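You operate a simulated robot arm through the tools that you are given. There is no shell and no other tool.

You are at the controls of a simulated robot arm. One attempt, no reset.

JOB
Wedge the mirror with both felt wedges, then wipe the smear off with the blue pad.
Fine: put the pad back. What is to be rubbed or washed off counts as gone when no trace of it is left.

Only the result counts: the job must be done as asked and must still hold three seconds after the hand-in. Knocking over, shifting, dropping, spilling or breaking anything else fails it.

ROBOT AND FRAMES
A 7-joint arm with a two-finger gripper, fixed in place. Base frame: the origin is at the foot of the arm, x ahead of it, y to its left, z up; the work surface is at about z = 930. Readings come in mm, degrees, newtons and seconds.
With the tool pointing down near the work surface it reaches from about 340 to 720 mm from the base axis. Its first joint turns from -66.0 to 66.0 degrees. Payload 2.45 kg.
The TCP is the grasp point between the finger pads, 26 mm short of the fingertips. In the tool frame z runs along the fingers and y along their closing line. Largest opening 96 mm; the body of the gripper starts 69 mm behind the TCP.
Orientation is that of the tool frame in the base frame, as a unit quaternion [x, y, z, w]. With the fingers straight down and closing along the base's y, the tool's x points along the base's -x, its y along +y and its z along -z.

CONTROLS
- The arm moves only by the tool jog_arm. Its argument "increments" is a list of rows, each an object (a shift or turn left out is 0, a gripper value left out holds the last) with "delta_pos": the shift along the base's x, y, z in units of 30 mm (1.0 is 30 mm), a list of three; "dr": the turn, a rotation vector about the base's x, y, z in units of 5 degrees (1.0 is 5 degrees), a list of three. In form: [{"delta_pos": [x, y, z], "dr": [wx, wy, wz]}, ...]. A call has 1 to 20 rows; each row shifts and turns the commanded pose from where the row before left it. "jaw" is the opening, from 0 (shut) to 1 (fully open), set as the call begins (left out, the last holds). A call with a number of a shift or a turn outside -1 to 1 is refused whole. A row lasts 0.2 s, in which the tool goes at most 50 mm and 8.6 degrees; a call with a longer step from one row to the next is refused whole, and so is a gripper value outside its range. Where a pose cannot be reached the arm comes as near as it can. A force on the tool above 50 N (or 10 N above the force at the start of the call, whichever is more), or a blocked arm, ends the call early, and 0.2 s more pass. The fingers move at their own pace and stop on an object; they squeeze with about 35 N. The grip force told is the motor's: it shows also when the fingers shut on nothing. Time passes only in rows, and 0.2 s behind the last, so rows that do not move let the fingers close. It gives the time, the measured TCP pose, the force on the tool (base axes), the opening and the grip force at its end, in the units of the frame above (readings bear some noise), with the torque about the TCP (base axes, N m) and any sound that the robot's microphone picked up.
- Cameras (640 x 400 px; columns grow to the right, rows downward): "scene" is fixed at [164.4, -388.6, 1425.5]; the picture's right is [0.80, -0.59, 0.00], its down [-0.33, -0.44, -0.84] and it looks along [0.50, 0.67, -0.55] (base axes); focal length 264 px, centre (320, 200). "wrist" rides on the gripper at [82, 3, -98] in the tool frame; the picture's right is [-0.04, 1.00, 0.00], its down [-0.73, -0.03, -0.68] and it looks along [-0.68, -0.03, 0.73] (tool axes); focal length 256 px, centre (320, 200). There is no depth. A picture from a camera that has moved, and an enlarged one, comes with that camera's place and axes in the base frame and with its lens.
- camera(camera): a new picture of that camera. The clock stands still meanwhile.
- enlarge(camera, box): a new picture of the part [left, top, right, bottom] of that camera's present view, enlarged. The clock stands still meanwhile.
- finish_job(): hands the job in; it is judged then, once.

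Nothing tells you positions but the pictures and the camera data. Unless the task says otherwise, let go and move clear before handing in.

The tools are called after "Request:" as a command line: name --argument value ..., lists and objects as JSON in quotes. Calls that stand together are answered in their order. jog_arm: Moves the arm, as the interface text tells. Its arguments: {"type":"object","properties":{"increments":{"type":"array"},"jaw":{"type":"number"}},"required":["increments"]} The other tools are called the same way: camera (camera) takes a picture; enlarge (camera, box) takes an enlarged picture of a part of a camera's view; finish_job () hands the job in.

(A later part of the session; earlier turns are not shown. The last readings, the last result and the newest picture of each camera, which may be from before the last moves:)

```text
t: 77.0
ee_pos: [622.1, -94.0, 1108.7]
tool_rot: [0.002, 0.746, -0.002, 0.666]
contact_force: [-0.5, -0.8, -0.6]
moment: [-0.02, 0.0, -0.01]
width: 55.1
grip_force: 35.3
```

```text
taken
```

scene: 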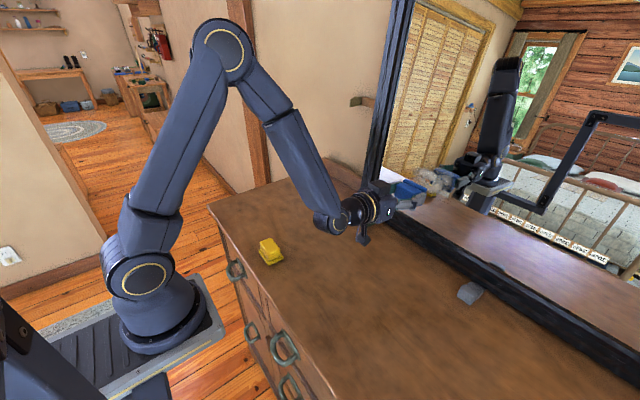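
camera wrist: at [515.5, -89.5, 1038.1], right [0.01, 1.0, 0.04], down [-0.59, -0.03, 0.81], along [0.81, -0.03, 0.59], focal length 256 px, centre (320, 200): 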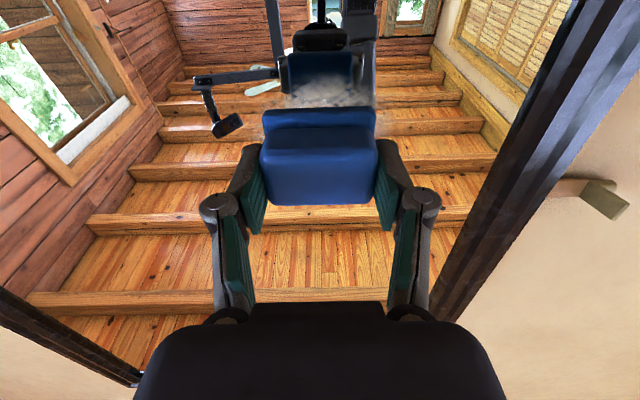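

The tool faces the mirror. I'll zoom in on the smear and the pad in both views.

Request:
enlarge --camera "scene" --box '[360, 150, 480, 240]'

Request:
enlarge --camera "wrist" --box '[220, 20, 420, 160]'

```text
4.44 times, centred on (420, 195) of scene
camera zoom: at [164.4, -388.6, 1425.5], right [0.8, -0.59, 0.0], down [-0.33, -0.44, -0.84], along [0.5, 0.67, -0.55], focal length 1173 px, centre (-124, 222)
```

zoom: 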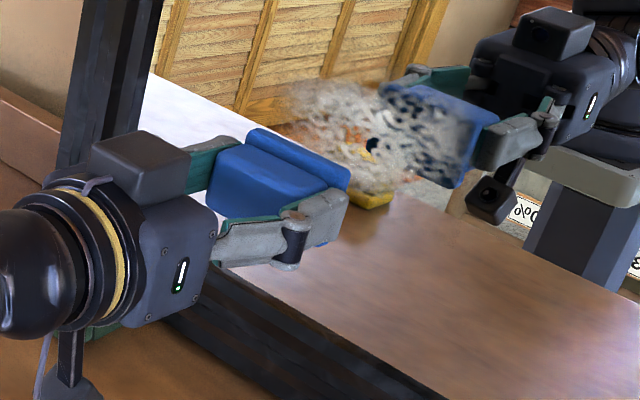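

```text
2.86 times, centred on (320, 90) of wrist
camera zoom: at [515.5, -89.5, 1038.1], right [0.01, 1.0, 0.04], down [-0.59, -0.03, 0.81], along [0.81, -0.03, 0.59], focal length 731 px, centre (320, 514)
```

zoom: 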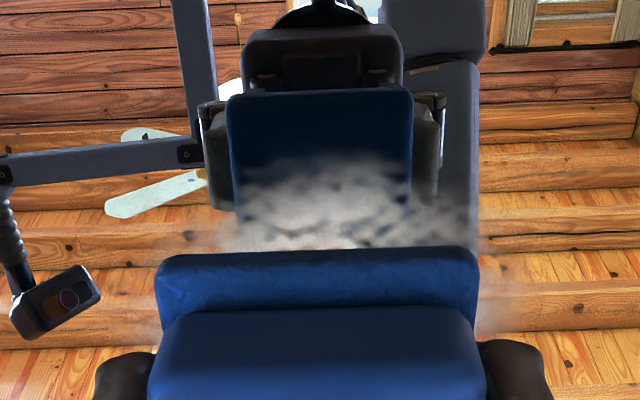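

The smear spans about y −25…−155, z 1065…1150, and the pad face is roughly 62–70 mm from the glass. I'll advance 45 mm along the mirror's normal, then feel for contact.

Request:
jog_arm --increments '[{"delta_pos": [0.373, 0, -0.0425]}, {"delta_pos": [0.373, 0, -0.0425]}, {"delta_pos": [0.373, 0, -0.0425]}, {"delta_pos": [0.373, 0, -0.0425]}, {"delta_pos": [0, 0, 0]}]'

Request:
camera --camera "wrist"

Request:
enlarge --camera "scene" --box '[360, 150, 480, 240]'

```text
t: 78.2
ee_pos: [666.4, -94.3, 1104.8]
tool_rot: [0.001, 0.747, -0.002, 0.665]
contact_force: [-0.7, -0.3, -0.1]
moment: [0.02, 0.0, 0.0]
width: 55.1
grip_force: 35.3
```

```text
taken
camera wrist: at [560.3, -90.2, 1032.5], right [0.01, 1.0, 0.04], down [-0.59, -0.03, 0.81], along [0.81, -0.03, 0.59], focal length 256 px, centre (320, 200)
```

wrist: 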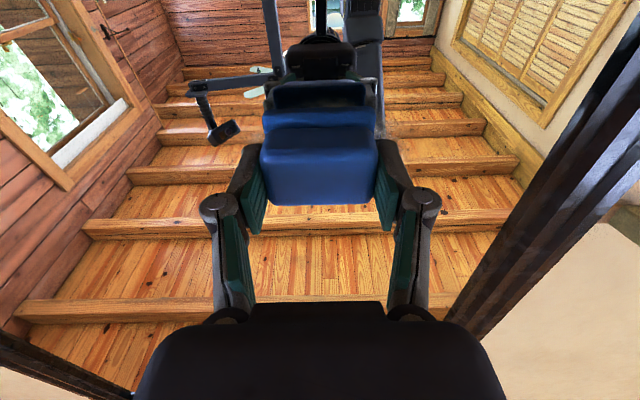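

```text
4.44 times, centred on (420, 195) of scene
camera zoom: at [164.4, -388.6, 1425.5], right [0.8, -0.59, 0.0], down [-0.33, -0.44, -0.84], along [0.5, 0.67, -0.55], focal length 1173 px, centre (-124, 222)
```

zoom: 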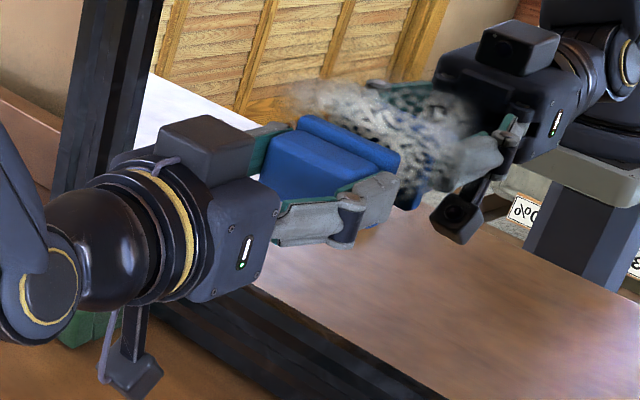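

About 18 mm to go. Feeling forward in small steps.

Request:
jog_arm --increments '[{"delta_pos": [0.2, 0, -0.0226]}, {"delta_pos": [0.1, 0, -0.0113]}, {"delta_pos": [0.066, 0, -0.0075]}, {"delta_pos": [0.066, 0, -0.0075]}, {"delta_pos": [0, 0, 0]}]'

Request:
enlarge --camera "wrist" --box '[220, 50, 420, 220]'

```text
t: 79.4
ee_pos: [680.3, -94.3, 1101.2]
tool_rot: [0.003, 0.746, -0.003, 0.665]
contact_force: [-0.3, -0.6, 0.5]
moment: [-0.03, 0.03, 0.02]
width: 54.9
grip_force: 35.1
```

```text
2.35 times, centred on (320, 135) of wrist
camera zoom: at [573.0, -90.2, 1031.1], right [0.01, 1.0, 0.04], down [-0.59, -0.03, 0.81], along [0.81, -0.03, 0.59], focal length 602 px, centre (320, 353)
```

zoom: 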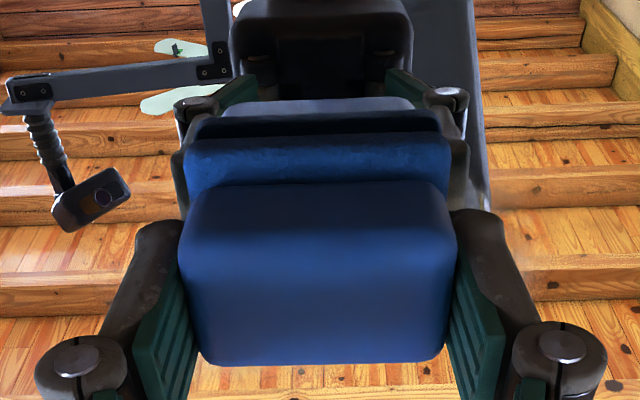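

Nearly touching. Continuing in 1 mm steps.

Request:
jog_arm --increments '[{"delta_pos": [0.033, 0, -0.0038]}, {"delta_pos": [0.033, 0, -0.0038]}, {"delta_pos": [0.033, 0, -0.0038]}, {"delta_pos": [0, 0, 0]}]'

```text
t: 80.4
ee_pos: [680.9, -94.9, 1101.6]
tool_rot: [0.002, 0.748, -0.002, 0.664]
contact_force: [-37.1, 0.5, 3.4]
moment: [0.0, -0.38, 0.08]
width: 54.6
grip_force: 35.6
```

Contact is firm and stiff (37 N). Backing off about 2 mm to a lighter pressure before wiping.

Request:
jog_arm --increments '[{"delta_pos": [-0.04, 0, 0.0045]}, {"delta_pos": [-0.027, 0, 0.003]}, {"delta_pos": [0, 0, 0]}]'

Request:
enlarge --camera "scene" --box '[340, 130, 500, 250]'

Request:
enlarge --camera "wrist" --box '[220, 50, 420, 220]'

```text
t: 81.2
ee_pos: [680.6, -93.7, 1101.8]
tool_rot: [0.001, 0.747, -0.001, 0.664]
contact_force: [-13.8, -2.6, -4.1]
moment: [0.02, -0.04, -0.2]
width: 55.0
grip_force: 35.7
```

```text
3.33 times, centred on (420, 190) of scene
camera zoom: at [164.1, -388.7, 1425.5], right [0.8, -0.59, 0.0], down [-0.33, -0.44, -0.84], along [0.5, 0.67, -0.55], focal length 880 px, centre (-13, 233)
```

zoom: 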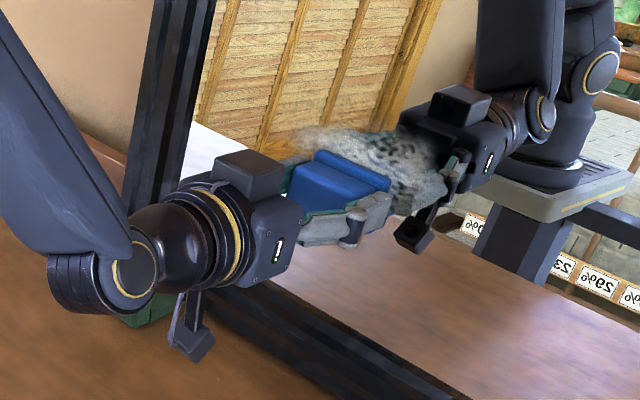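

```text
2.35 times, centred on (320, 135) of wrist
camera zoom: at [574.2, -90.3, 1031.0], right [0.01, 1.0, 0.04], down [-0.59, -0.03, 0.81], along [0.81, -0.03, 0.59], focal length 602 px, centre (320, 353)
```

zoom: 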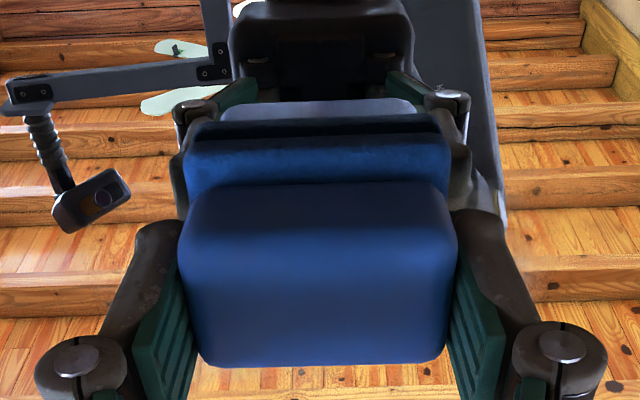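

At 14 N, which is good for wiping. I'll start with a horizontal stroke toward +y, slightly lighter.

Request:
jog_arm --increments '[{"delta_pos": [-0.01, 0.2, 0]}, {"delta_pos": [0, 0.2, 0]}, {"delta_pos": [0, 0.2, 0]}, {"delta_pos": [0, 0.2, 0]}, {"delta_pos": [0, 0.2, 0]}, {"delta_pos": [0, 0.2, 0]}, {"delta_pos": [0, 0.2, 0]}, {"delta_pos": [0, 0.2, 0]}, {"delta_pos": [0, 0.2, 0]}, {"delta_pos": [0, 0, 0]}]'

Request:
enlarge --camera "scene" --box '[340, 130, 500, 250]'

```text
t: 83.4
ee_pos: [679.3, -82.5, 1103.0]
tool_rot: [0.001, 0.747, -0.001, 0.665]
contact_force: [-0.1, 0.3, -1.9]
moment: [0.0, 0.02, -0.01]
width: 55.1
grip_force: 34.7
out of reach, approached as far as the arm can: row 3, 4, 5, 6, 7, 8, 9
```

```text
3.33 times, centred on (420, 190) of scene
camera zoom: at [164.4, -388.6, 1425.5], right [0.8, -0.59, 0.0], down [-0.33, -0.44, -0.84], along [0.5, 0.67, -0.55], focal length 880 px, centre (-13, 233)
```

zoom: 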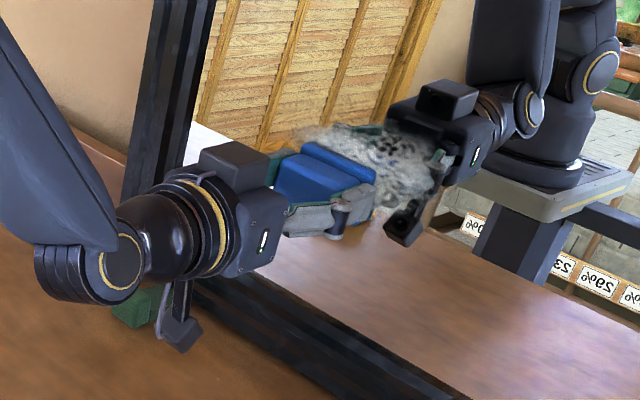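

The arm ran into a joint limit moving toward +y in this orientation. I'll find out how the command behaves by stepping back a little.

Request:
jog_arm --increments '[{"delta_pos": [-0.1, -0.2, 0]}, {"delta_pos": [0, -0.2, 0]}, {"delta_pos": [0, 0, 0]}]'

Request:
camera --camera "scene"

```text
t: 84.2
ee_pos: [676.5, -95.0, 1103.6]
tool_rot: [0.001, 0.747, -0.002, 0.665]
contact_force: [0.5, 0.1, 0.7]
moment: [0.0, 0.01, -0.03]
width: 55.0
grip_force: 35.3
```

```text
taken
```

scene: 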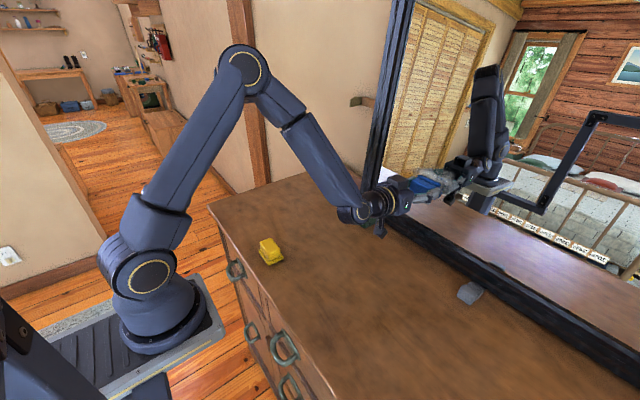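

Request:
jog_arm --increments '[{"delta_pos": [-0.3, 0, 0.03]}, {"delta_pos": [0, 0.3, 0]}, {"delta_pos": [0, 0.3, 0]}, {"delta_pos": [0, 0.3, 0]}, {"delta_pos": [0, 0, 0]}]'

```text
t: 85.4
ee_pos: [668.7, -76.6, 1108.2]
tool_rot: [-0.001, 0.748, 0.0, 0.664]
contact_force: [-0.9, 0.4, -1.4]
moment: [0.02, 0.02, 0.01]
width: 55.1
grip_force: 35.3
out of reach, approached as far as the arm can: row 4
```

The limit follows the bearing to the arm's base, so some wrist joint is at its stop. Rolling the pad about the mirror's normal is harmless for wiping, so I'll test whether a roll frees it.

Request:
jog_arm --increments '[{"delta_pos": [-0.2, -0.2, 0]}, {"delta_pos": [0, 0, 0], "dr": [0.99, 0, -0.113]}, {"delta_pos": [0, 0, 0], "dr": [0.99, 0, -0.113]}, {"delta_pos": [0, 0, 0], "dr": [0.99, 0, -0.113]}, {"delta_pos": [0, 0.3, 0]}, {"delta_pos": [0, 0.3, 0]}, {"delta_pos": [0, 0.3, 0]}, {"delta_pos": [0, 0.3, 0]}, {"delta_pos": [0, 0, 0]}]'

```text
t: 87.4
ee_pos: [661.9, -73.8, 1112.9]
tool_rot: [0.097, 0.742, 0.086, 0.658]
contact_force: [0.1, -0.2, -1.3]
moment: [0.02, 0.05, -0.01]
width: 55.0
grip_force: 34.9
out of reach, approached as far as the arm can: row 5, 6, 7, 8
```

Request:
enlarge --camera "scene" --box '[60, 20, 560, 360]'

Request:
enlarge --camera "scene" --box '[390, 40, 560, 230]'

Request:
camera --camera "wrist"

```text
1.18 times, centred on (310, 190) of scene
camera zoom: at [164.4, -388.6, 1425.5], right [0.8, -0.59, 0.0], down [-0.33, -0.44, -0.84], along [0.5, 0.67, -0.55], focal length 310 px, centre (332, 212)
```

zoom: 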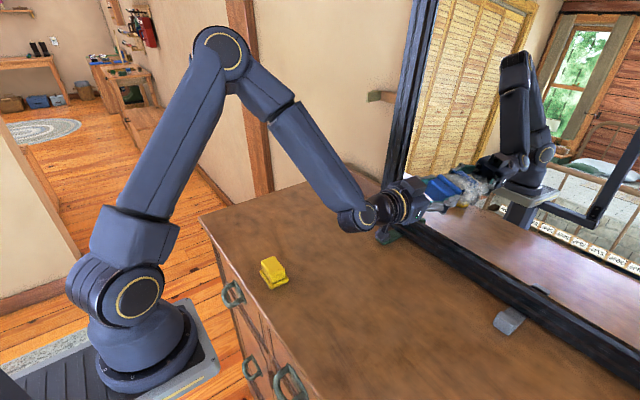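

```text
2.11 times, centred on (475, 135) of scene
camera zoom: at [164.4, -388.6, 1425.5], right [0.8, -0.59, 0.0], down [-0.33, -0.44, -0.84], along [0.5, 0.67, -0.55], focal length 556 px, centre (-6, 337)
```

zoom: 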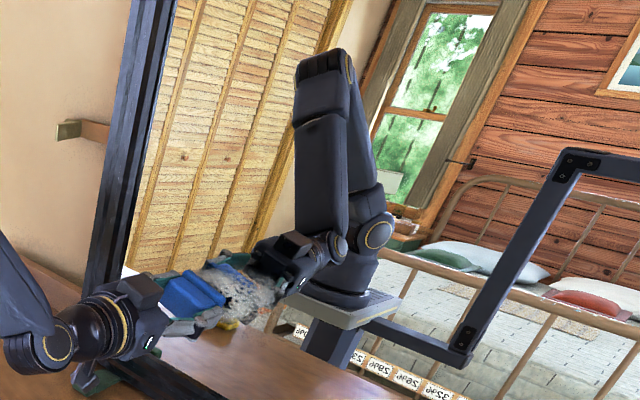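

```text
taken
camera wrist: at [557.0, -48.7, 1046.0], right [0.04, 0.96, 0.29], down [-0.59, -0.22, 0.78], along [0.81, -0.2, 0.56], focal length 256 px, centre (320, 200)
```

wrist: 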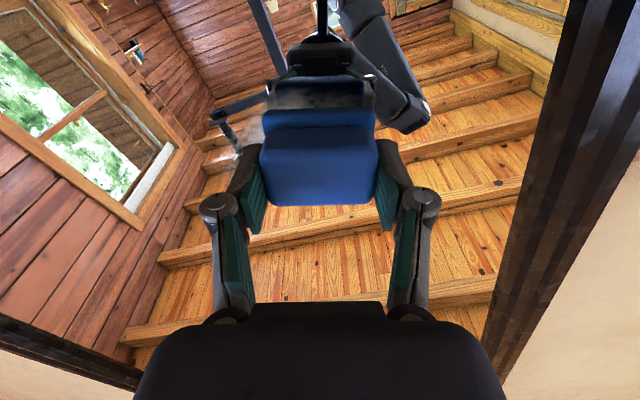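

Roll makes no difference, so I'll undo it and test whether more height frees the arm toward +y, staying off the glass.

Request:
jog_arm --increments '[{"delta_pos": [-0.5, -0.2, 0.3], "dr": [-0.99, 0, 0.113]}, {"delta_pos": [0, 0, 0.5], "dr": [-0.99, 0, 0.113]}, {"delta_pos": [0, 0, 0.5], "dr": [-0.99, 0, 0.113]}, {"delta_pos": [0, 0.3, 0]}, {"delta_pos": [0, 0.3, 0]}, {"delta_pos": [0, 0.3, 0]}, {"delta_pos": [0, 0.3, 0]}, {"delta_pos": [0, 0.3, 0]}, {"delta_pos": [0, 0, 0]}]'

```text
t: 89.4
ee_pos: [647.4, -34.3, 1152.8]
tool_rot: [0.002, 0.747, -0.002, 0.665]
contact_force: [0.0, 0.5, -0.2]
moment: [-0.01, -0.03, -0.02]
width: 54.8
grip_force: 34.5
```

Height helps: y=−34 was reached freely at z=1153. Now I'll probe how low I can go here before the limit.

Request:
jog_arm --increments '[{"delta_pos": [0, 0, -0.2]}, {"delta_pos": [0, 0, -0.2]}, {"delta_pos": [0, 0, -0.2]}, {"delta_pos": [0, 0, -0.2]}, {"delta_pos": [0, 0, -0.2]}, {"delta_pos": [0, 0, -0.2]}, {"delta_pos": [0, 0, -0.2]}, {"delta_pos": [0, 0, -0.2]}, {"delta_pos": [0, 0, -0.2]}, {"delta_pos": [0, 0, 0]}]'

```text
t: 91.6
ee_pos: [647.9, -34.1, 1145.0]
tool_rot: [0.0, 0.747, 0.0, 0.665]
contact_force: [-0.1, 0.3, -0.8]
moment: [-0.02, 0.0, 0.01]
width: 55.0
grip_force: 35.5
out of reach, approached as far as the arm can: row 2, 3, 4, 5, 6, 7, 8, 9
```

The limit is the wrist bend: tool level and low isn't reachable near y=−35. The remedy is to regrasp the pad with the tool tilted about 15°, so the wrist bends less while the felt stays flat on the glass. I'll bring the pad back to its spot first.

Request:
jog_arm --increments '[{"delta_pos": [-0.41, -0.08, -0.02], "dr": [0, 0.982, 0]}, {"delta_pos": [-0.41, -0.08, -0.02], "dr": [0, 0.982, 0]}, {"delta_pos": [-0.41, -0.08, -0.02], "dr": [0, 0.982, 0]}, {"delta_pos": [-0.41, -0.08, -0.02], "dr": [0, 0.982, 0]}, {"delta_pos": [-0.41, -0.08, -0.02], "dr": [0, 0.982, 0]}, {"delta_pos": [-0.41, -0.08, -0.02], "dr": [0, 0.982, 0]}, {"delta_pos": [-0.41, -0.08, -0.02], "dr": [0, 0.982, 0]}, {"delta_pos": [-0.41, -0.08, -0.02], "dr": [0, 0.982, 0]}, {"delta_pos": [-0.41, -0.08, -0.02], "dr": [0, 0.982, 0]}, {"delta_pos": [-0.41, -0.08, -0.02], "dr": [0, 0.982, 0]}, {"delta_pos": [-0.41, -0.08, -0.02], "dr": [0, 0.982, 0]}, {"delta_pos": [-0.41, -0.08, -0.02], "dr": [0, 0.982, 0]}, {"delta_pos": [-0.41, -0.08, -0.02], "dr": [0, 0.982, 0]}, {"delta_pos": [-0.41, -0.08, -0.02], "dr": [0, 0.982, 0]}, {"delta_pos": [-0.41, -0.08, -0.02], "dr": [0, 0.982, 0]}, {"delta_pos": [-0.41, -0.08, -0.02], "dr": [0, 0.982, 0]}, {"delta_pos": [-0.41, -0.08, -0.02], "dr": [0, 0.982, 0]}, {"delta_pos": [0, 0, 0]}]'

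Request:
camera --camera "wrist"

Request:
enlarge --camera "scene" --box '[360, 140, 480, 230]'

```text
t: 95.4
ee_pos: [439.4, -74.2, 1135.6]
tool_rot: [-0.001, 1.0, -0.003, 0.0]
contact_force: [-0.3, -0.3, -0.4]
moment: [-0.01, -0.02, 0.04]
width: 55.1
grip_force: 34.8
```

```text
taken
camera wrist: at [358.3, -70.3, 1233.8], right [0.04, 1.0, 0.0], down [0.74, -0.03, 0.68], along [0.68, -0.03, -0.74], focal length 256 px, centre (320, 200)
```

wrist: 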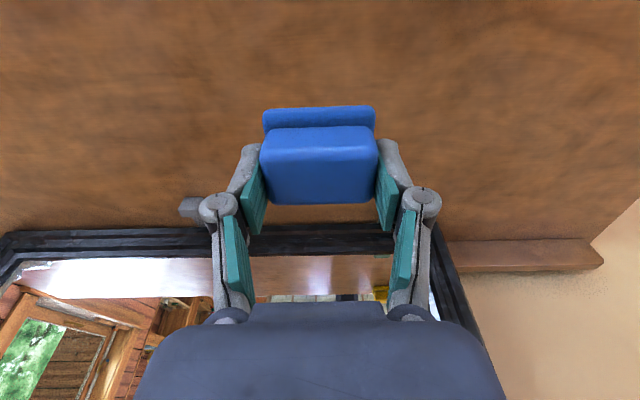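

```text
4.44 times, centred on (420, 185) of scene
camera zoom: at [164.4, -388.6, 1425.5], right [0.8, -0.59, 0.0], down [-0.33, -0.44, -0.84], along [0.5, 0.67, -0.55], focal length 1173 px, centre (-124, 267)
```

zoom: 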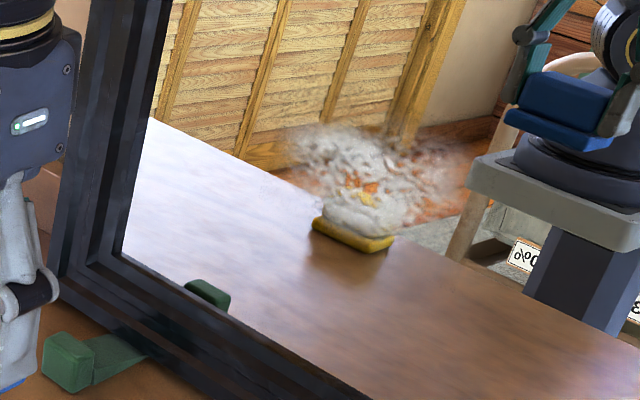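

The smear is unchanged so far. Lowering the pad back onto its original spot (375.5, −74.5), slowly at the end.

Request:
jog_arm --increments '[{"delta_pos": [-0.425, 0, -0.5], "dr": [0, 0, 0.1]}, {"delta_pos": [-0.425, 0, -0.8], "dr": [0, 0, 0.1]}, {"delta_pos": [-0.425, 0, -0.9]}, {"delta_pos": [-0.425, 0, -0.9]}, {"delta_pos": [-0.425, 0, -0.9]}, {"delta_pos": [0, 0, -0.7]}, {"delta_pos": [0, 0, -0.4]}, {"delta_pos": [0, 0, -0.2]}, {"delta_pos": [0, 0, 0]}]'

Request:
camera --camera "wrist"

Request:
enlarge --camera "scene" --box '[270, 230, 370, 320]'

```text
t: 97.4
ee_pos: [375.0, -74.5, 976.9]
tool_rot: [-0.009, 1.0, -0.003, -0.001]
contact_force: [-0.1, 0.4, -0.1]
moment: [0.0, -0.01, 0.05]
width: 54.9
grip_force: 35.2
```

```text
taken
camera wrist: at [294.5, -71.2, 1074.3], right [0.02, 1.0, -0.01], down [0.73, -0.01, 0.68], along [0.68, -0.02, -0.73], focal length 256 px, centre (320, 200)
```

wrist: 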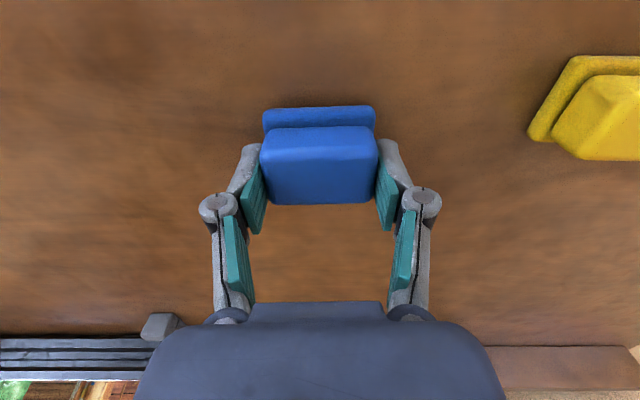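

```text
4.44 times, centred on (320, 275) of scene
camera zoom: at [164.4, -388.6, 1425.5], right [0.8, -0.59, 0.0], down [-0.33, -0.44, -0.84], along [0.5, 0.67, -0.55], focal length 1173 px, centre (320, -133)
```

zoom: 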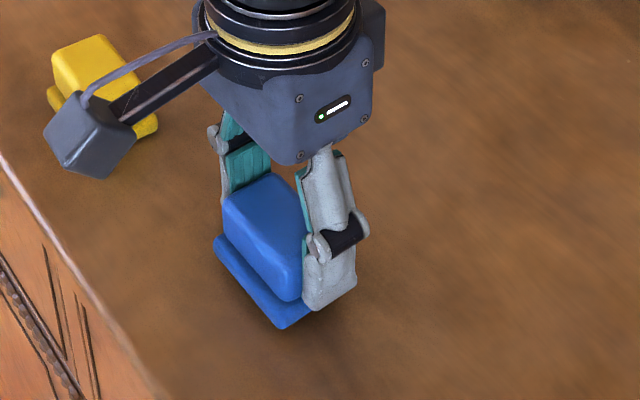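

The position matches the original image closely. Lowering to touch.

Request:
jog_arm --increments '[{"delta_pos": [0, 0, -0.15]}, {"delta_pos": [0, 0, -0.1]}, {"delta_pos": [0, 0, -0.05]}, {"delta_pos": [0, 0, -0.03]}, {"delta_pos": [0, 0, 0]}]'

Request:
enlarge --camera "scene" --box '[270, 230, 370, 320]'

```text
t: 98.6
ee_pos: [375.4, -74.2, 966.7]
tool_rot: [-0.009, 1.0, -0.002, 0.0]
contact_force: [-2.9, -0.9, 24.3]
moment: [0.12, 0.66, -0.01]
width: 54.8
grip_force: 35.4
```

```text
4.44 times, centred on (320, 275) of scene
camera zoom: at [164.1, -388.6, 1425.5], right [0.8, -0.59, 0.0], down [-0.33, -0.44, -0.84], along [0.5, 0.67, -0.55], focal length 1173 px, centre (320, -133)
```

zoom: 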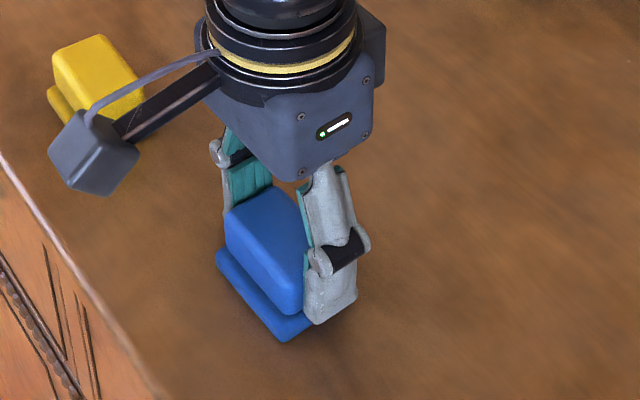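

It's on the table. Relieving the pressure, then releasing.

Request:
jog_arm --increments '[{"delta_pos": [0, 0, 0.035]}, {"delta_pos": [0, 0, 0]}]'

Request:
jog_arm --increments '[{"delta_pos": [0, 0, 0]}, {"delta_pos": [0, 0, 0]}, {"delta_pos": [0, 0, 0]}, {"delta_pos": [0, 0, 0]}]' --jaw 1

Request:
enlarge --camera "scene" --box '[270, 230, 370, 320]'

Request:
camera --camera "wrist"

```text
t: 99.2
ee_pos: [376.3, -74.8, 967.6]
tool_rot: [-0.009, 1.0, -0.002, -0.001]
contact_force: [1.2, -1.1, 1.4]
moment: [0.05, -0.02, -0.04]
width: 54.8
grip_force: 34.3
```

```text
t: 100.2
ee_pos: [374.9, -74.0, 968.1]
tool_rot: [-0.009, 1.0, -0.003, -0.001]
contact_force: [0.0, 0.6, 0.0]
moment: [0.0, -0.01, -0.05]
width: 95.9
grip_force: 0.1
```

```text
4.44 times, centred on (320, 275) of scene
camera zoom: at [164.4, -388.6, 1425.5], right [0.8, -0.59, 0.0], down [-0.33, -0.44, -0.84], along [0.5, 0.67, -0.55], focal length 1173 px, centre (320, -133)
```

zoom: 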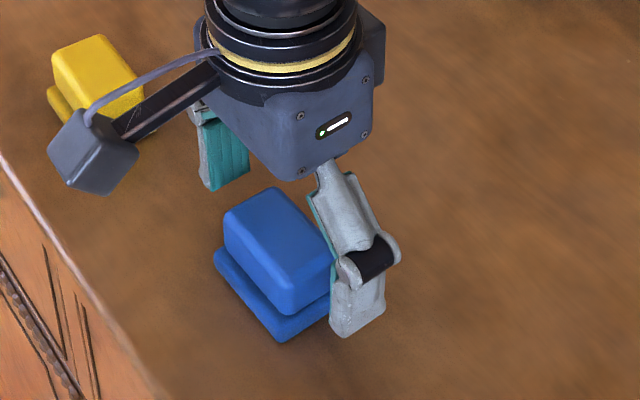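

```text
taken
camera wrist: at [294.4, -71.9, 1065.3], right [0.02, 1.0, 0.0], down [0.73, -0.01, 0.68], along [0.68, -0.02, -0.73], focal length 256 px, centre (320, 200)
```

wrist: 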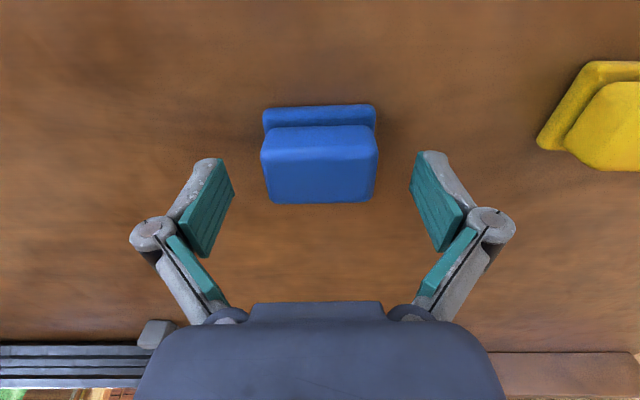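

The pad is back within 1–2 mm of where it began. Now I'll regrasp with the tool tilted +15° about y, so the palm sits further forward of the fingertips.

Request:
jog_arm --increments '[{"delta_pos": [0, 0, 0.4], "dr": [0, 1, 0]}, {"delta_pos": [0.1, 0, 0], "dr": [0, 1, 0]}, {"delta_pos": [0.1, -0.01, 0], "dr": [0, 1, 0]}, {"delta_pos": [0, 0, -0.25]}, {"delta_pos": [0, 0, -0.17]}, {"delta_pos": [0, 0, 0]}]'

Request:
camera --camera "wrist"

Request:
enlarge --camera "scene" --box '[270, 230, 370, 320]'

```text
t: 101.6
ee_pos: [380.8, -74.5, 966.8]
tool_rot: [-0.01, 0.991, -0.002, -0.131]
contact_force: [-0.1, 1.0, -0.3]
moment: [-0.05, -0.01, -0.04]
width: 96.1
grip_force: 0.0
```

```text
taken
camera wrist: at [328.5, -71.8, 1082.2], right [0.02, 1.0, -0.01], down [0.89, -0.01, 0.46], along [0.46, -0.02, -0.89], focal length 256 px, centre (320, 200)
```

wrist: 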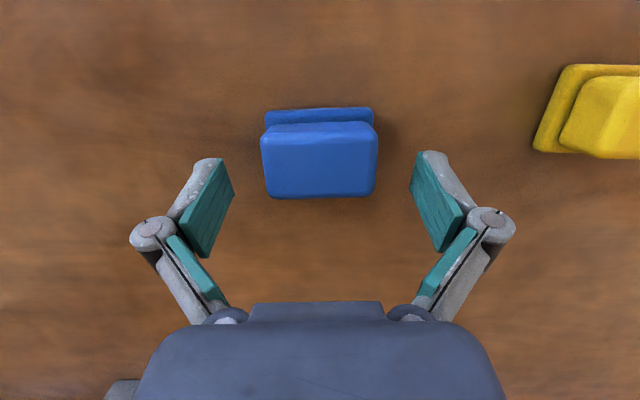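

```text
4.44 times, centred on (320, 275) of scene
camera zoom: at [164.4, -388.6, 1425.5], right [0.8, -0.59, 0.0], down [-0.33, -0.44, -0.84], along [0.5, 0.67, -0.55], focal length 1173 px, centre (320, -133)
```

zoom: 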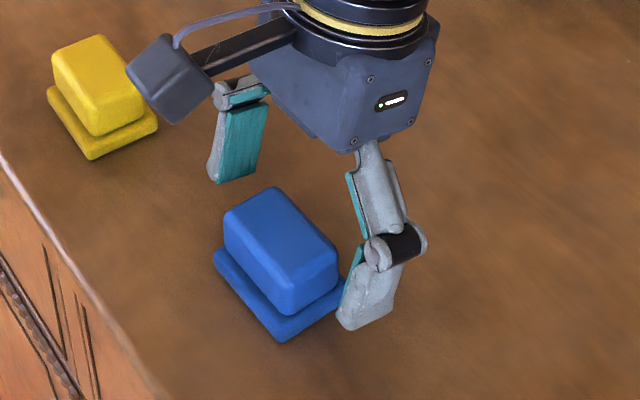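

Aligned. Closing and doing the small lift test.

Request:
jog_arm --increments '[{"delta_pos": [0, 0, 0]}, {"delta_pos": [0, 0, 0]}, {"delta_pos": [0, 0, 0]}, {"delta_pos": [0, 0, 0]}, {"delta_pos": [0, 0, 0]}]' --jaw 0

Request:
enlarge --camera "wrist" --box '[200, 90, 440, 240]'

Request:
enlarge --camera "scene" --box '[270, 230, 370, 320]'

```text
t: 102.8
ee_pos: [380.8, -74.5, 967.5]
tool_rot: [-0.01, 0.991, -0.001, -0.131]
contact_force: [-1.8, 1.1, 21.2]
moment: [0.05, 0.15, -0.01]
width: 54.9
grip_force: 35.6
```

```text
2.67 times, centred on (320, 165) of wrist
camera zoom: at [328.5, -71.8, 1082.6], right [0.02, 1.0, -0.01], down [0.88, -0.01, 0.47], along [0.47, -0.02, -0.88], focal length 683 px, centre (320, 293)
```

zoom: 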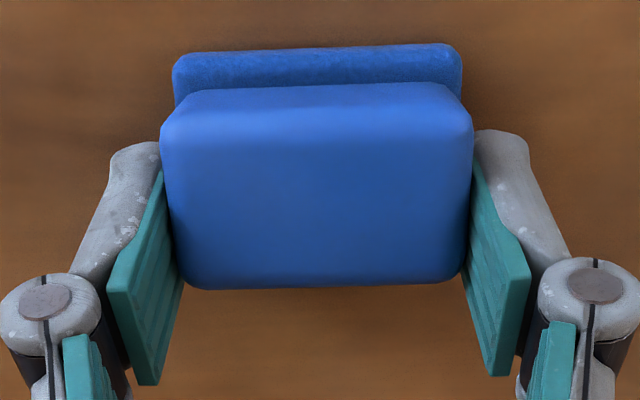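

```text
4.44 times, centred on (320, 275) of scene
camera zoom: at [164.2, -388.5, 1425.6], right [0.8, -0.59, 0.0], down [-0.33, -0.44, -0.84], along [0.5, 0.67, -0.55], focal length 1173 px, centre (320, -133)
```

zoom: 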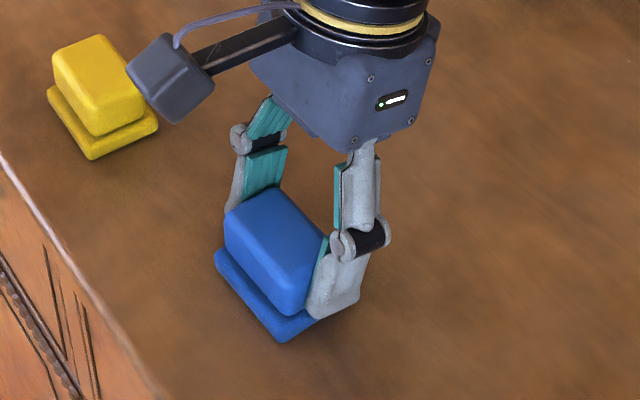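

Gripped at 55 mm, with a fingertip corner resting on the base (21 N down). Test lift.

Request:
jog_arm --increments '[{"delta_pos": [0, 0, 0.03]}, {"delta_pos": [0, 0, 0.05]}, {"delta_pos": [0, 0, 0.05]}, {"delta_pos": [0, 0, 0.1]}, {"delta_pos": [0, 0, 0.1]}, {"delta_pos": [0, 0, 0]}]'

Request:
enlarge --camera "wrist" --box '[200, 90, 440, 240]'

Request:
enlarge --camera "scene" --box '[270, 230, 370, 320]'

```text
t: 104.2
ee_pos: [381.5, -73.3, 978.6]
tool_rot: [-0.01, 0.991, -0.001, -0.132]
contact_force: [0.0, -0.2, -0.9]
moment: [-0.01, 0.0, -0.02]
width: 55.0
grip_force: 35.2
```

```text
2.67 times, centred on (320, 165) of wrist
camera zoom: at [329.0, -72.2, 1092.8], right [0.02, 1.0, -0.01], down [0.89, -0.01, 0.46], along [0.46, -0.02, -0.89], focal length 683 px, centre (320, 293)
```

zoom: 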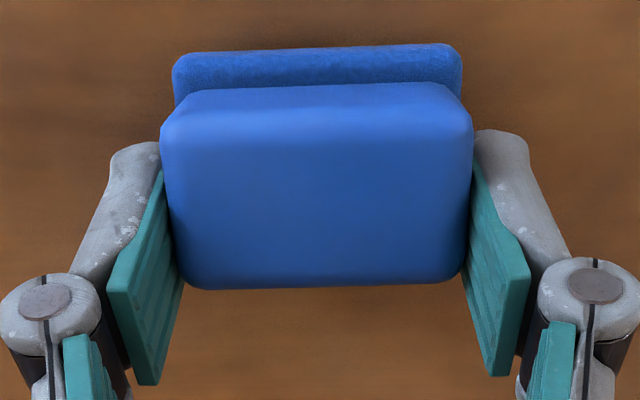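

```text
4.44 times, centred on (320, 275) of scene
camera zoom: at [164.4, -388.6, 1425.5], right [0.8, -0.59, 0.0], down [-0.33, -0.44, -0.84], along [0.5, 0.67, -0.55], focal length 1173 px, centre (320, -133)
```

zoom: 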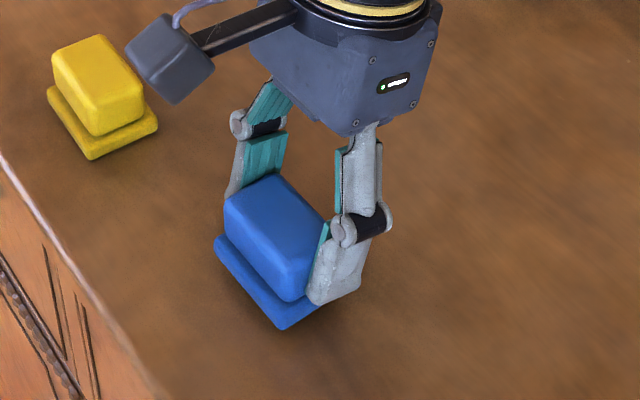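

Held firmly. Lifting clear, straightening the residual yaw, and swinging the pad up to face the mirror.

Request:
jog_arm --increments '[{"delta_pos": [0, 0, 0.3]}, {"delta_pos": [0, 0, 0.6]}, {"delta_pos": [0, 0, 0.8]}, {"delta_pos": [0, 0, 0.8]}, {"delta_pos": [0, 0, 0.8]}, {"delta_pos": [0, 0, 0.7]}, {"delta_pos": [0, 0, 0.5], "dr": [0, 0, -0.22]}, {"delta_pos": [0.528, -0.033, 0], "dr": [0, -0.982, 0]}, {"delta_pos": [0.528, -0.033, 0], "dr": [0, -0.982, 0]}, {"delta_pos": [0.528, -0.033, 0], "dr": [0, -0.982, 0]}, {"delta_pos": [0.528, -0.033, 0], "dr": [0, -0.982, 0]}, {"delta_pos": [0.528, -0.033, 0], "dr": [0, -0.982, 0]}, {"delta_pos": [0.528, -0.033, 0], "dr": [0, -0.982, 0]}, {"delta_pos": [0.528, -0.033, 0], "dr": [0, -0.982, 0]}, {"delta_pos": [0.528, -0.033, 0], "dr": [0, -0.982, 0]}, {"delta_pos": [0, 0, 0]}]'

Request:
camera --camera "wrist"

```text
t: 107.6
ee_pos: [509.3, -83.1, 1111.8]
tool_rot: [0.001, 0.978, 0.0, 0.21]
contact_force: [0.1, -0.5, -1.2]
moment: [-0.01, 0.0, 0.01]
width: 54.7
grip_force: 35.4
```

```text
taken
camera wrist: at [395.0, -79.4, 1166.9], right [0.04, 1.0, 0.02], down [0.39, -0.03, 0.92], along [0.92, -0.03, -0.39], focal length 256 px, centre (320, 200)
```

wrist: 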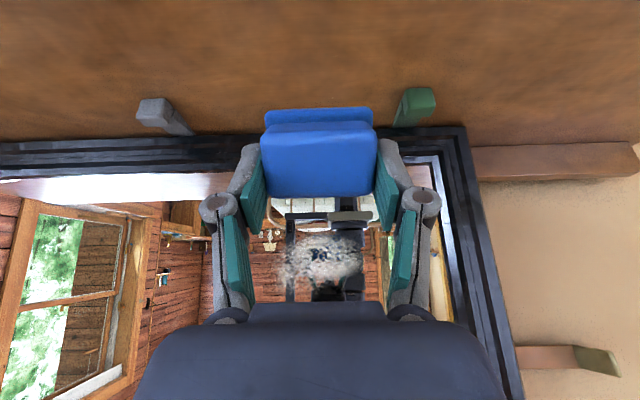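

Request:
enlarge --camera "wrist" --box '[240, 205, 400, 305]'

Request:
jog_arm --increments '[{"delta_pos": [0.528, -0.033, 0.02], "dr": [0, -0.982, 0]}, {"delta_pos": [0.528, -0.033, 0.02], "dr": [0, -0.982, 0]}, {"delta_pos": [0.528, -0.033, 0.02], "dr": [0, -0.982, 0]}, {"delta_pos": [0.528, -0.033, 0.02], "dr": [0, -0.982, 0]}, {"delta_pos": [0.528, -0.033, 0.02], "dr": [0, -0.982, 0]}, {"delta_pos": [0.528, -0.033, 0.02], "dr": [0, -0.982, 0]}, {"delta_pos": [0.528, -0.033, 0.02], "dr": [0, -0.982, 0]}, {"delta_pos": [0.528, -0.033, 0.02], "dr": [0, -0.982, 0]}, {"delta_pos": [0.4, 0, 0.02], "dr": [0, -0.982, 0]}, {"delta_pos": [0, 0, 0]}]'

Request:
camera --camera "wrist"

Request:
camera --camera "scene"

```text
4.00 times, centred on (320, 255) of wrist
camera zoom: at [395.0, -79.4, 1166.9], right [0.04, 1.0, 0.02], down [0.39, -0.03, 0.92], along [0.92, -0.03, -0.39], focal length 1024 px, centre (320, -20)
```

zoom: 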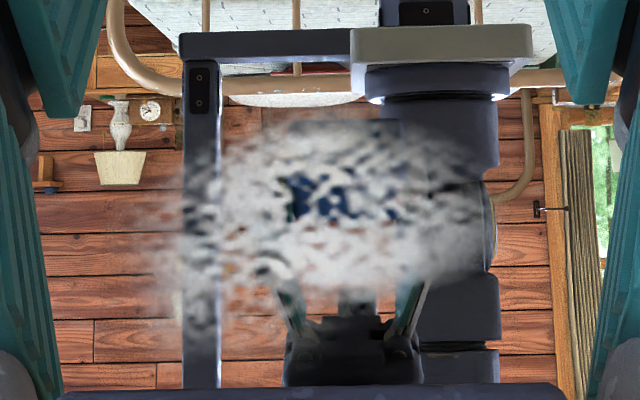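

```text
t: 109.8
ee_pos: [640.4, -85.9, 1116.3]
tool_rot: [-0.003, 0.84, 0.006, 0.542]
contact_force: [-0.1, -0.1, -0.3]
moment: [0.0, 0.02, 0.0]
width: 55.2
grip_force: 34.8
out of reach, approached as far as the arm can: row 6
```

```text
taken
camera wrist: at [516.7, -84.3, 1082.1], right [0.0, 1.0, 0.04], down [-0.32, -0.04, 0.95], along [0.95, -0.02, 0.32], focal length 256 px, centre (320, 200)
```

wrist: 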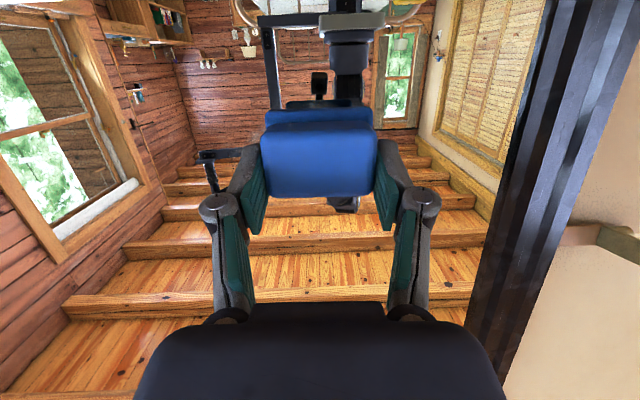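

```text
taken
```

scene: 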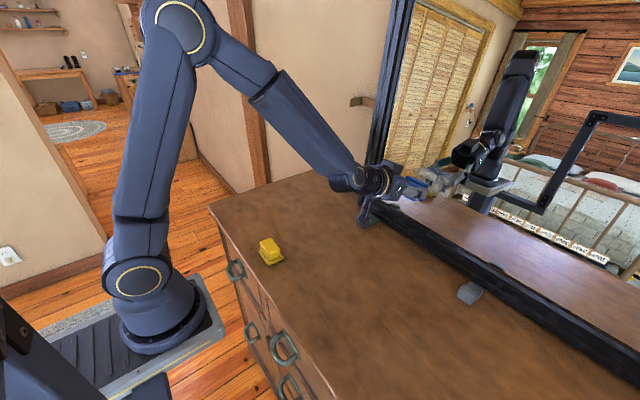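

The wrist passed through alignment with the forearm, and the pitch ended about 3° short. I'll correct the orientation and verify.

Request:
jog_arm --increments '[{"delta_pos": [0, -0.1, 0], "dr": [0, -0.58, -0.15]}, {"delta_pos": [0, 0, 0]}, {"delta_pos": [0, 0, 0]}]'

Request:
enlarge --camera "wrist" --box '[220, 80, 420, 220]'

```text
t: 110.6
ee_pos: [638.6, -89.1, 1116.1]
tool_rot: [0.001, 0.826, 0.003, 0.563]
contact_force: [0.1, 0.3, -0.4]
moment: [-0.03, 0.04, 0.01]
width: 54.9
grip_force: 34.7
```

```text
2.86 times, centred on (320, 150) of wrist
camera zoom: at [518.4, -85.9, 1075.6], right [0.01, 1.0, 0.04], down [-0.36, -0.04, 0.93], along [0.93, -0.03, 0.36], focal length 731 px, centre (320, 343)
```

zoom: 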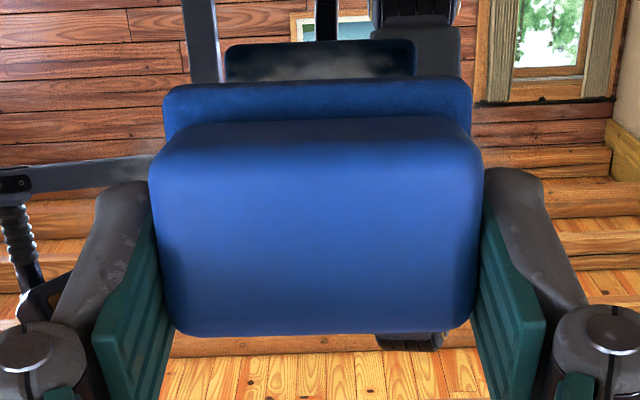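

Orientation is right now (pad face parallel to the glass). Before touching I'll check reach at the lower-left corner of the wiping area, in free space.

Request:
jog_arm --increments '[{"delta_pos": [0.25, 0.4, -0.2]}, {"delta_pos": [0.25, 0.4, -0.2]}, {"delta_pos": [0.25, 0.4, -0.2]}, {"delta_pos": [0.1, 0.3, -0.2]}, {"delta_pos": [0, 0, 0]}]'

```text
t: 111.8
ee_pos: [665.1, -45.3, 1091.5]
tool_rot: [0.002, 0.826, 0.002, 0.563]
contact_force: [-0.4, 0.2, -0.5]
moment: [-0.02, 0.04, 0.0]
width: 54.9
grip_force: 34.8
```

Reachable. Now approaching the glass here in small steps to a light press.

Request:
jog_arm --increments '[{"delta_pos": [0.2, 0, -0.0226]}, {"delta_pos": [0.1, 0, -0.0113]}, {"delta_pos": [0.06, 0, -0.007]}, {"delta_pos": [0.03, 0, -0.0034]}, {"delta_pos": [0, 0, 0]}]'

Request:
enlarge --camera "wrist" --box '[220, 80, 420, 220]'

```text
t: 113.0
ee_pos: [674.9, -44.5, 1091.5]
tool_rot: [0.002, 0.826, 0.003, 0.564]
contact_force: [0.1, 0.0, 0.4]
moment: [0.01, 0.01, 0.01]
width: 55.2
grip_force: 35.3
```

```text
2.86 times, centred on (320, 150) of wrist
camera zoom: at [554.8, -41.4, 1050.4], right [0.01, 1.0, 0.04], down [-0.36, -0.04, 0.93], along [0.93, -0.03, 0.36], focal length 731 px, centre (320, 343)
```

zoom: 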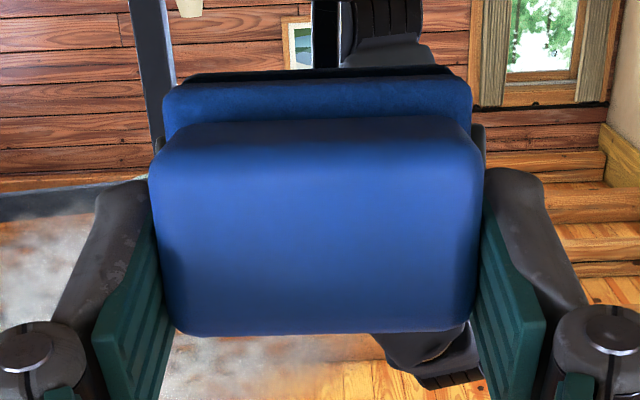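

Request:
jog_arm --increments '[{"delta_pos": [0.05, 0, -0.0057]}, {"delta_pos": [0.05, 0, -0.0057]}, {"delta_pos": [0, 0, 0]}]'

```text
t: 113.8
ee_pos: [678.2, -45.1, 1090.4]
tool_rot: [0.001, 0.827, 0.004, 0.562]
contact_force: [-7.7, 1.3, 0.2]
moment: [-0.06, -0.12, -0.19]
width: 55.3
grip_force: 34.9
```

Contact at about 8 N. Adding a touch of pressure and wiping the bottom row toward −y.

Request:
jog_arm --increments '[{"delta_pos": [0.02, 0, -0.002]}, {"delta_pos": [0, -0.2, 0]}, {"delta_pos": [0, -0.2, 0]}, {"delta_pos": [0, -0.2, 0]}, {"delta_pos": [0, -0.2, 0]}, {"delta_pos": [0, -0.2, 0]}, {"delta_pos": [0, -0.2, 0]}, {"delta_pos": [0, 0, 0]}]'

Request:
enlarge --camera "wrist" --box '[120, 80, 520, 330]'

Request:
enlarge --camera "scene" --box '[360, 130, 500, 230]'

```text
t: 115.6
ee_pos: [678.6, -81.7, 1092.1]
tool_rot: [0.003, 0.825, 0.002, 0.565]
contact_force: [-12.0, 4.1, 2.2]
moment: [-0.04, -0.18, 0.27]
width: 55.1
grip_force: 34.8
```

```text
1.60 times, centred on (320, 205) of wrist
camera zoom: at [558.0, -78.1, 1050.8], right [0.01, 1.0, 0.04], down [-0.37, -0.04, 0.93], along [0.93, -0.03, 0.36], focal length 410 px, centre (320, 192)
```

zoom: 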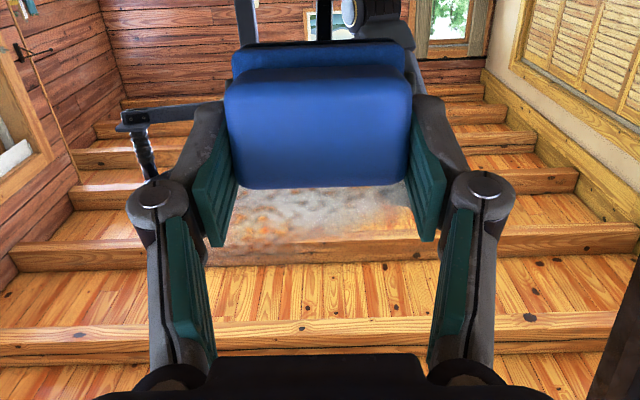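

```text
4.00 times, centred on (430, 180) of scene
camera zoom: at [164.0, -388.5, 1425.6], right [0.8, -0.59, 0.0], down [-0.33, -0.44, -0.84], along [0.5, 0.67, -0.55], focal length 1056 px, centre (-120, 280)
```

zoom: 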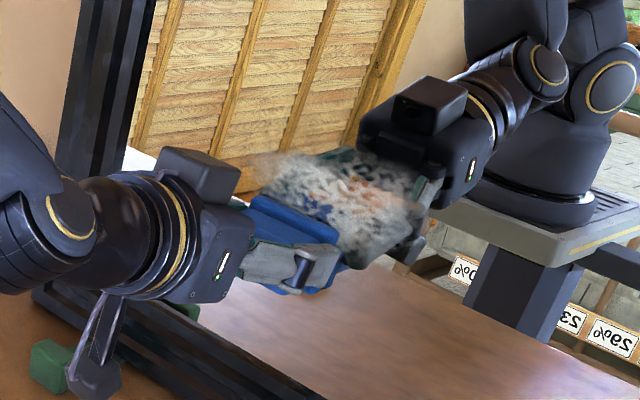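

Good steady contact at 12 N. Continuing this row to y≈−145.

Request:
jog_arm --increments '[{"delta_pos": [0, -0.2, 0]}, {"delta_pos": [0, -0.2, 0]}, {"delta_pos": [0, -0.2, 0]}, {"delta_pos": [0, -0.2, 0]}, {"delta_pos": [0, -0.2, 0]}, {"delta_pos": [0, -0.2, 0]}, {"delta_pos": [0, -0.2, 0]}, {"delta_pos": [0, -0.2, 0]}, {"delta_pos": [0, -0.2, 0]}, {"delta_pos": [0, -0.2, 0]}, {"delta_pos": [0, -0.2, 0]}, {"delta_pos": [0, 0, 0]}]'

Request:
enlarge --camera "wrist" --box '[120, 80, 520, 330]'

Request:
enlarge --camera "scene" --box '[360, 130, 500, 230]'

```text
t: 118.2
ee_pos: [678.5, -146.3, 1091.0]
tool_rot: [0.002, 0.826, 0.003, 0.564]
contact_force: [-6.5, 2.4, 1.0]
moment: [-0.02, -0.14, 0.01]
width: 54.7
grip_force: 35.3
```

```text
1.60 times, centred on (320, 205) of wrist
camera zoom: at [557.9, -142.9, 1050.2], right [0.01, 1.0, 0.04], down [-0.36, -0.04, 0.93], along [0.93, -0.03, 0.36], focal length 410 px, centre (320, 192)
```

zoom: 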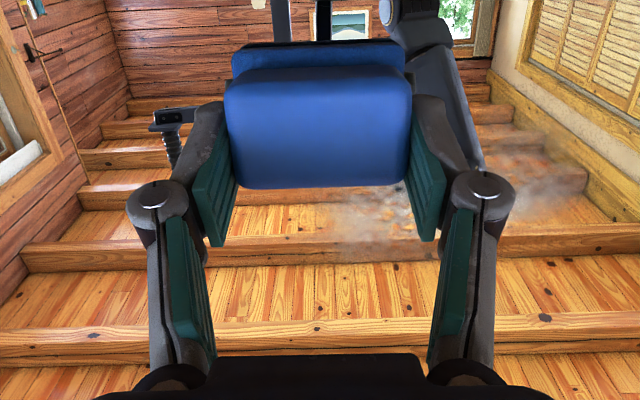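

```text
4.00 times, centred on (430, 180) of scene
camera zoom: at [164.1, -388.5, 1425.6], right [0.8, -0.59, 0.0], down [-0.33, -0.44, -0.84], along [0.5, 0.67, -0.55], focal length 1056 px, centre (-120, 280)
```

zoom: 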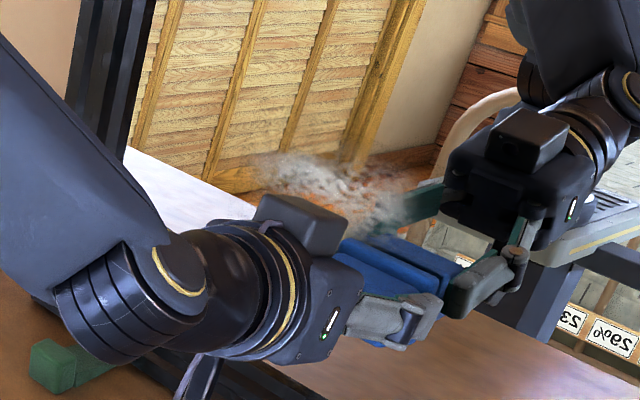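

The lower band looks wiped. Moving up 25 mm along the glass and sweeping back toward +y.

Request:
jog_arm --increments '[{"delta_pos": [0.045, 0, 0.276]}, {"delta_pos": [0.0315, 0, 0.276]}, {"delta_pos": [0.0315, 0, 0.276]}, {"delta_pos": [0, 0.22, 0]}, {"delta_pos": [0, 0.22, 0]}, {"delta_pos": [0, 0.22, 0]}, {"delta_pos": [0, 0.22, 0]}, {"delta_pos": [0, 0.22, 0]}, {"delta_pos": [0, 0.22, 0]}, {"delta_pos": [0, 0.22, 0]}, {"delta_pos": [0, 0.22, 0]}, {"delta_pos": [0, 0.22, 0]}, {"delta_pos": [0, 0.22, 0]}, {"delta_pos": [0, 0.22, 0]}, {"delta_pos": [0, 0.22, 0]}, {"delta_pos": [0, 0.22, 0]}, {"delta_pos": [0, 0.22, 0]}, {"delta_pos": [0, 0.22, 0]}, {"delta_pos": [0, 0.22, 0]}, {"delta_pos": [0, 0, 0]}]'

Request:
enlarge --camera "wrist" --box '[120, 80, 520, 330]'

Request:
enlarge --camera "scene" --box '[360, 130, 500, 230]'

```text
t: 122.4
ee_pos: [681.9, -40.1, 1115.6]
tool_rot: [0.002, 0.826, 0.003, 0.563]
contact_force: [-16.5, -5.3, 2.1]
moment: [-0.05, -0.09, -0.39]
width: 55.0
grip_force: 34.6
```

```text
1.60 times, centred on (320, 205) of wrist
camera zoom: at [560.7, -36.9, 1075.0], right [0.01, 1.0, 0.04], down [-0.36, -0.04, 0.93], along [0.93, -0.03, 0.36], focal length 410 px, centre (320, 192)
```

zoom: 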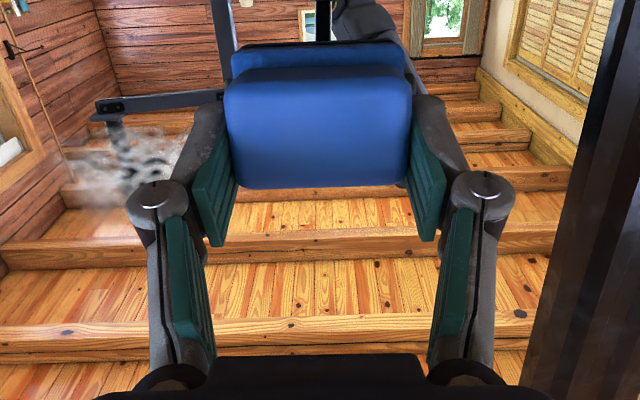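

```text
4.00 times, centred on (430, 180) of scene
camera zoom: at [163.9, -388.8, 1425.5], right [0.8, -0.59, 0.0], down [-0.33, -0.44, -0.84], along [0.5, 0.67, -0.55], focal length 1056 px, centre (-120, 280)
```

zoom: 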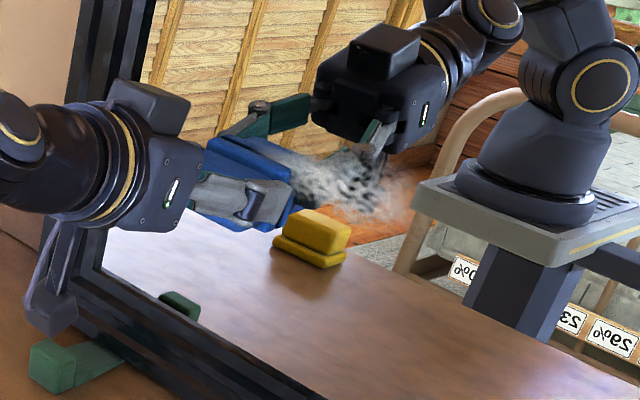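

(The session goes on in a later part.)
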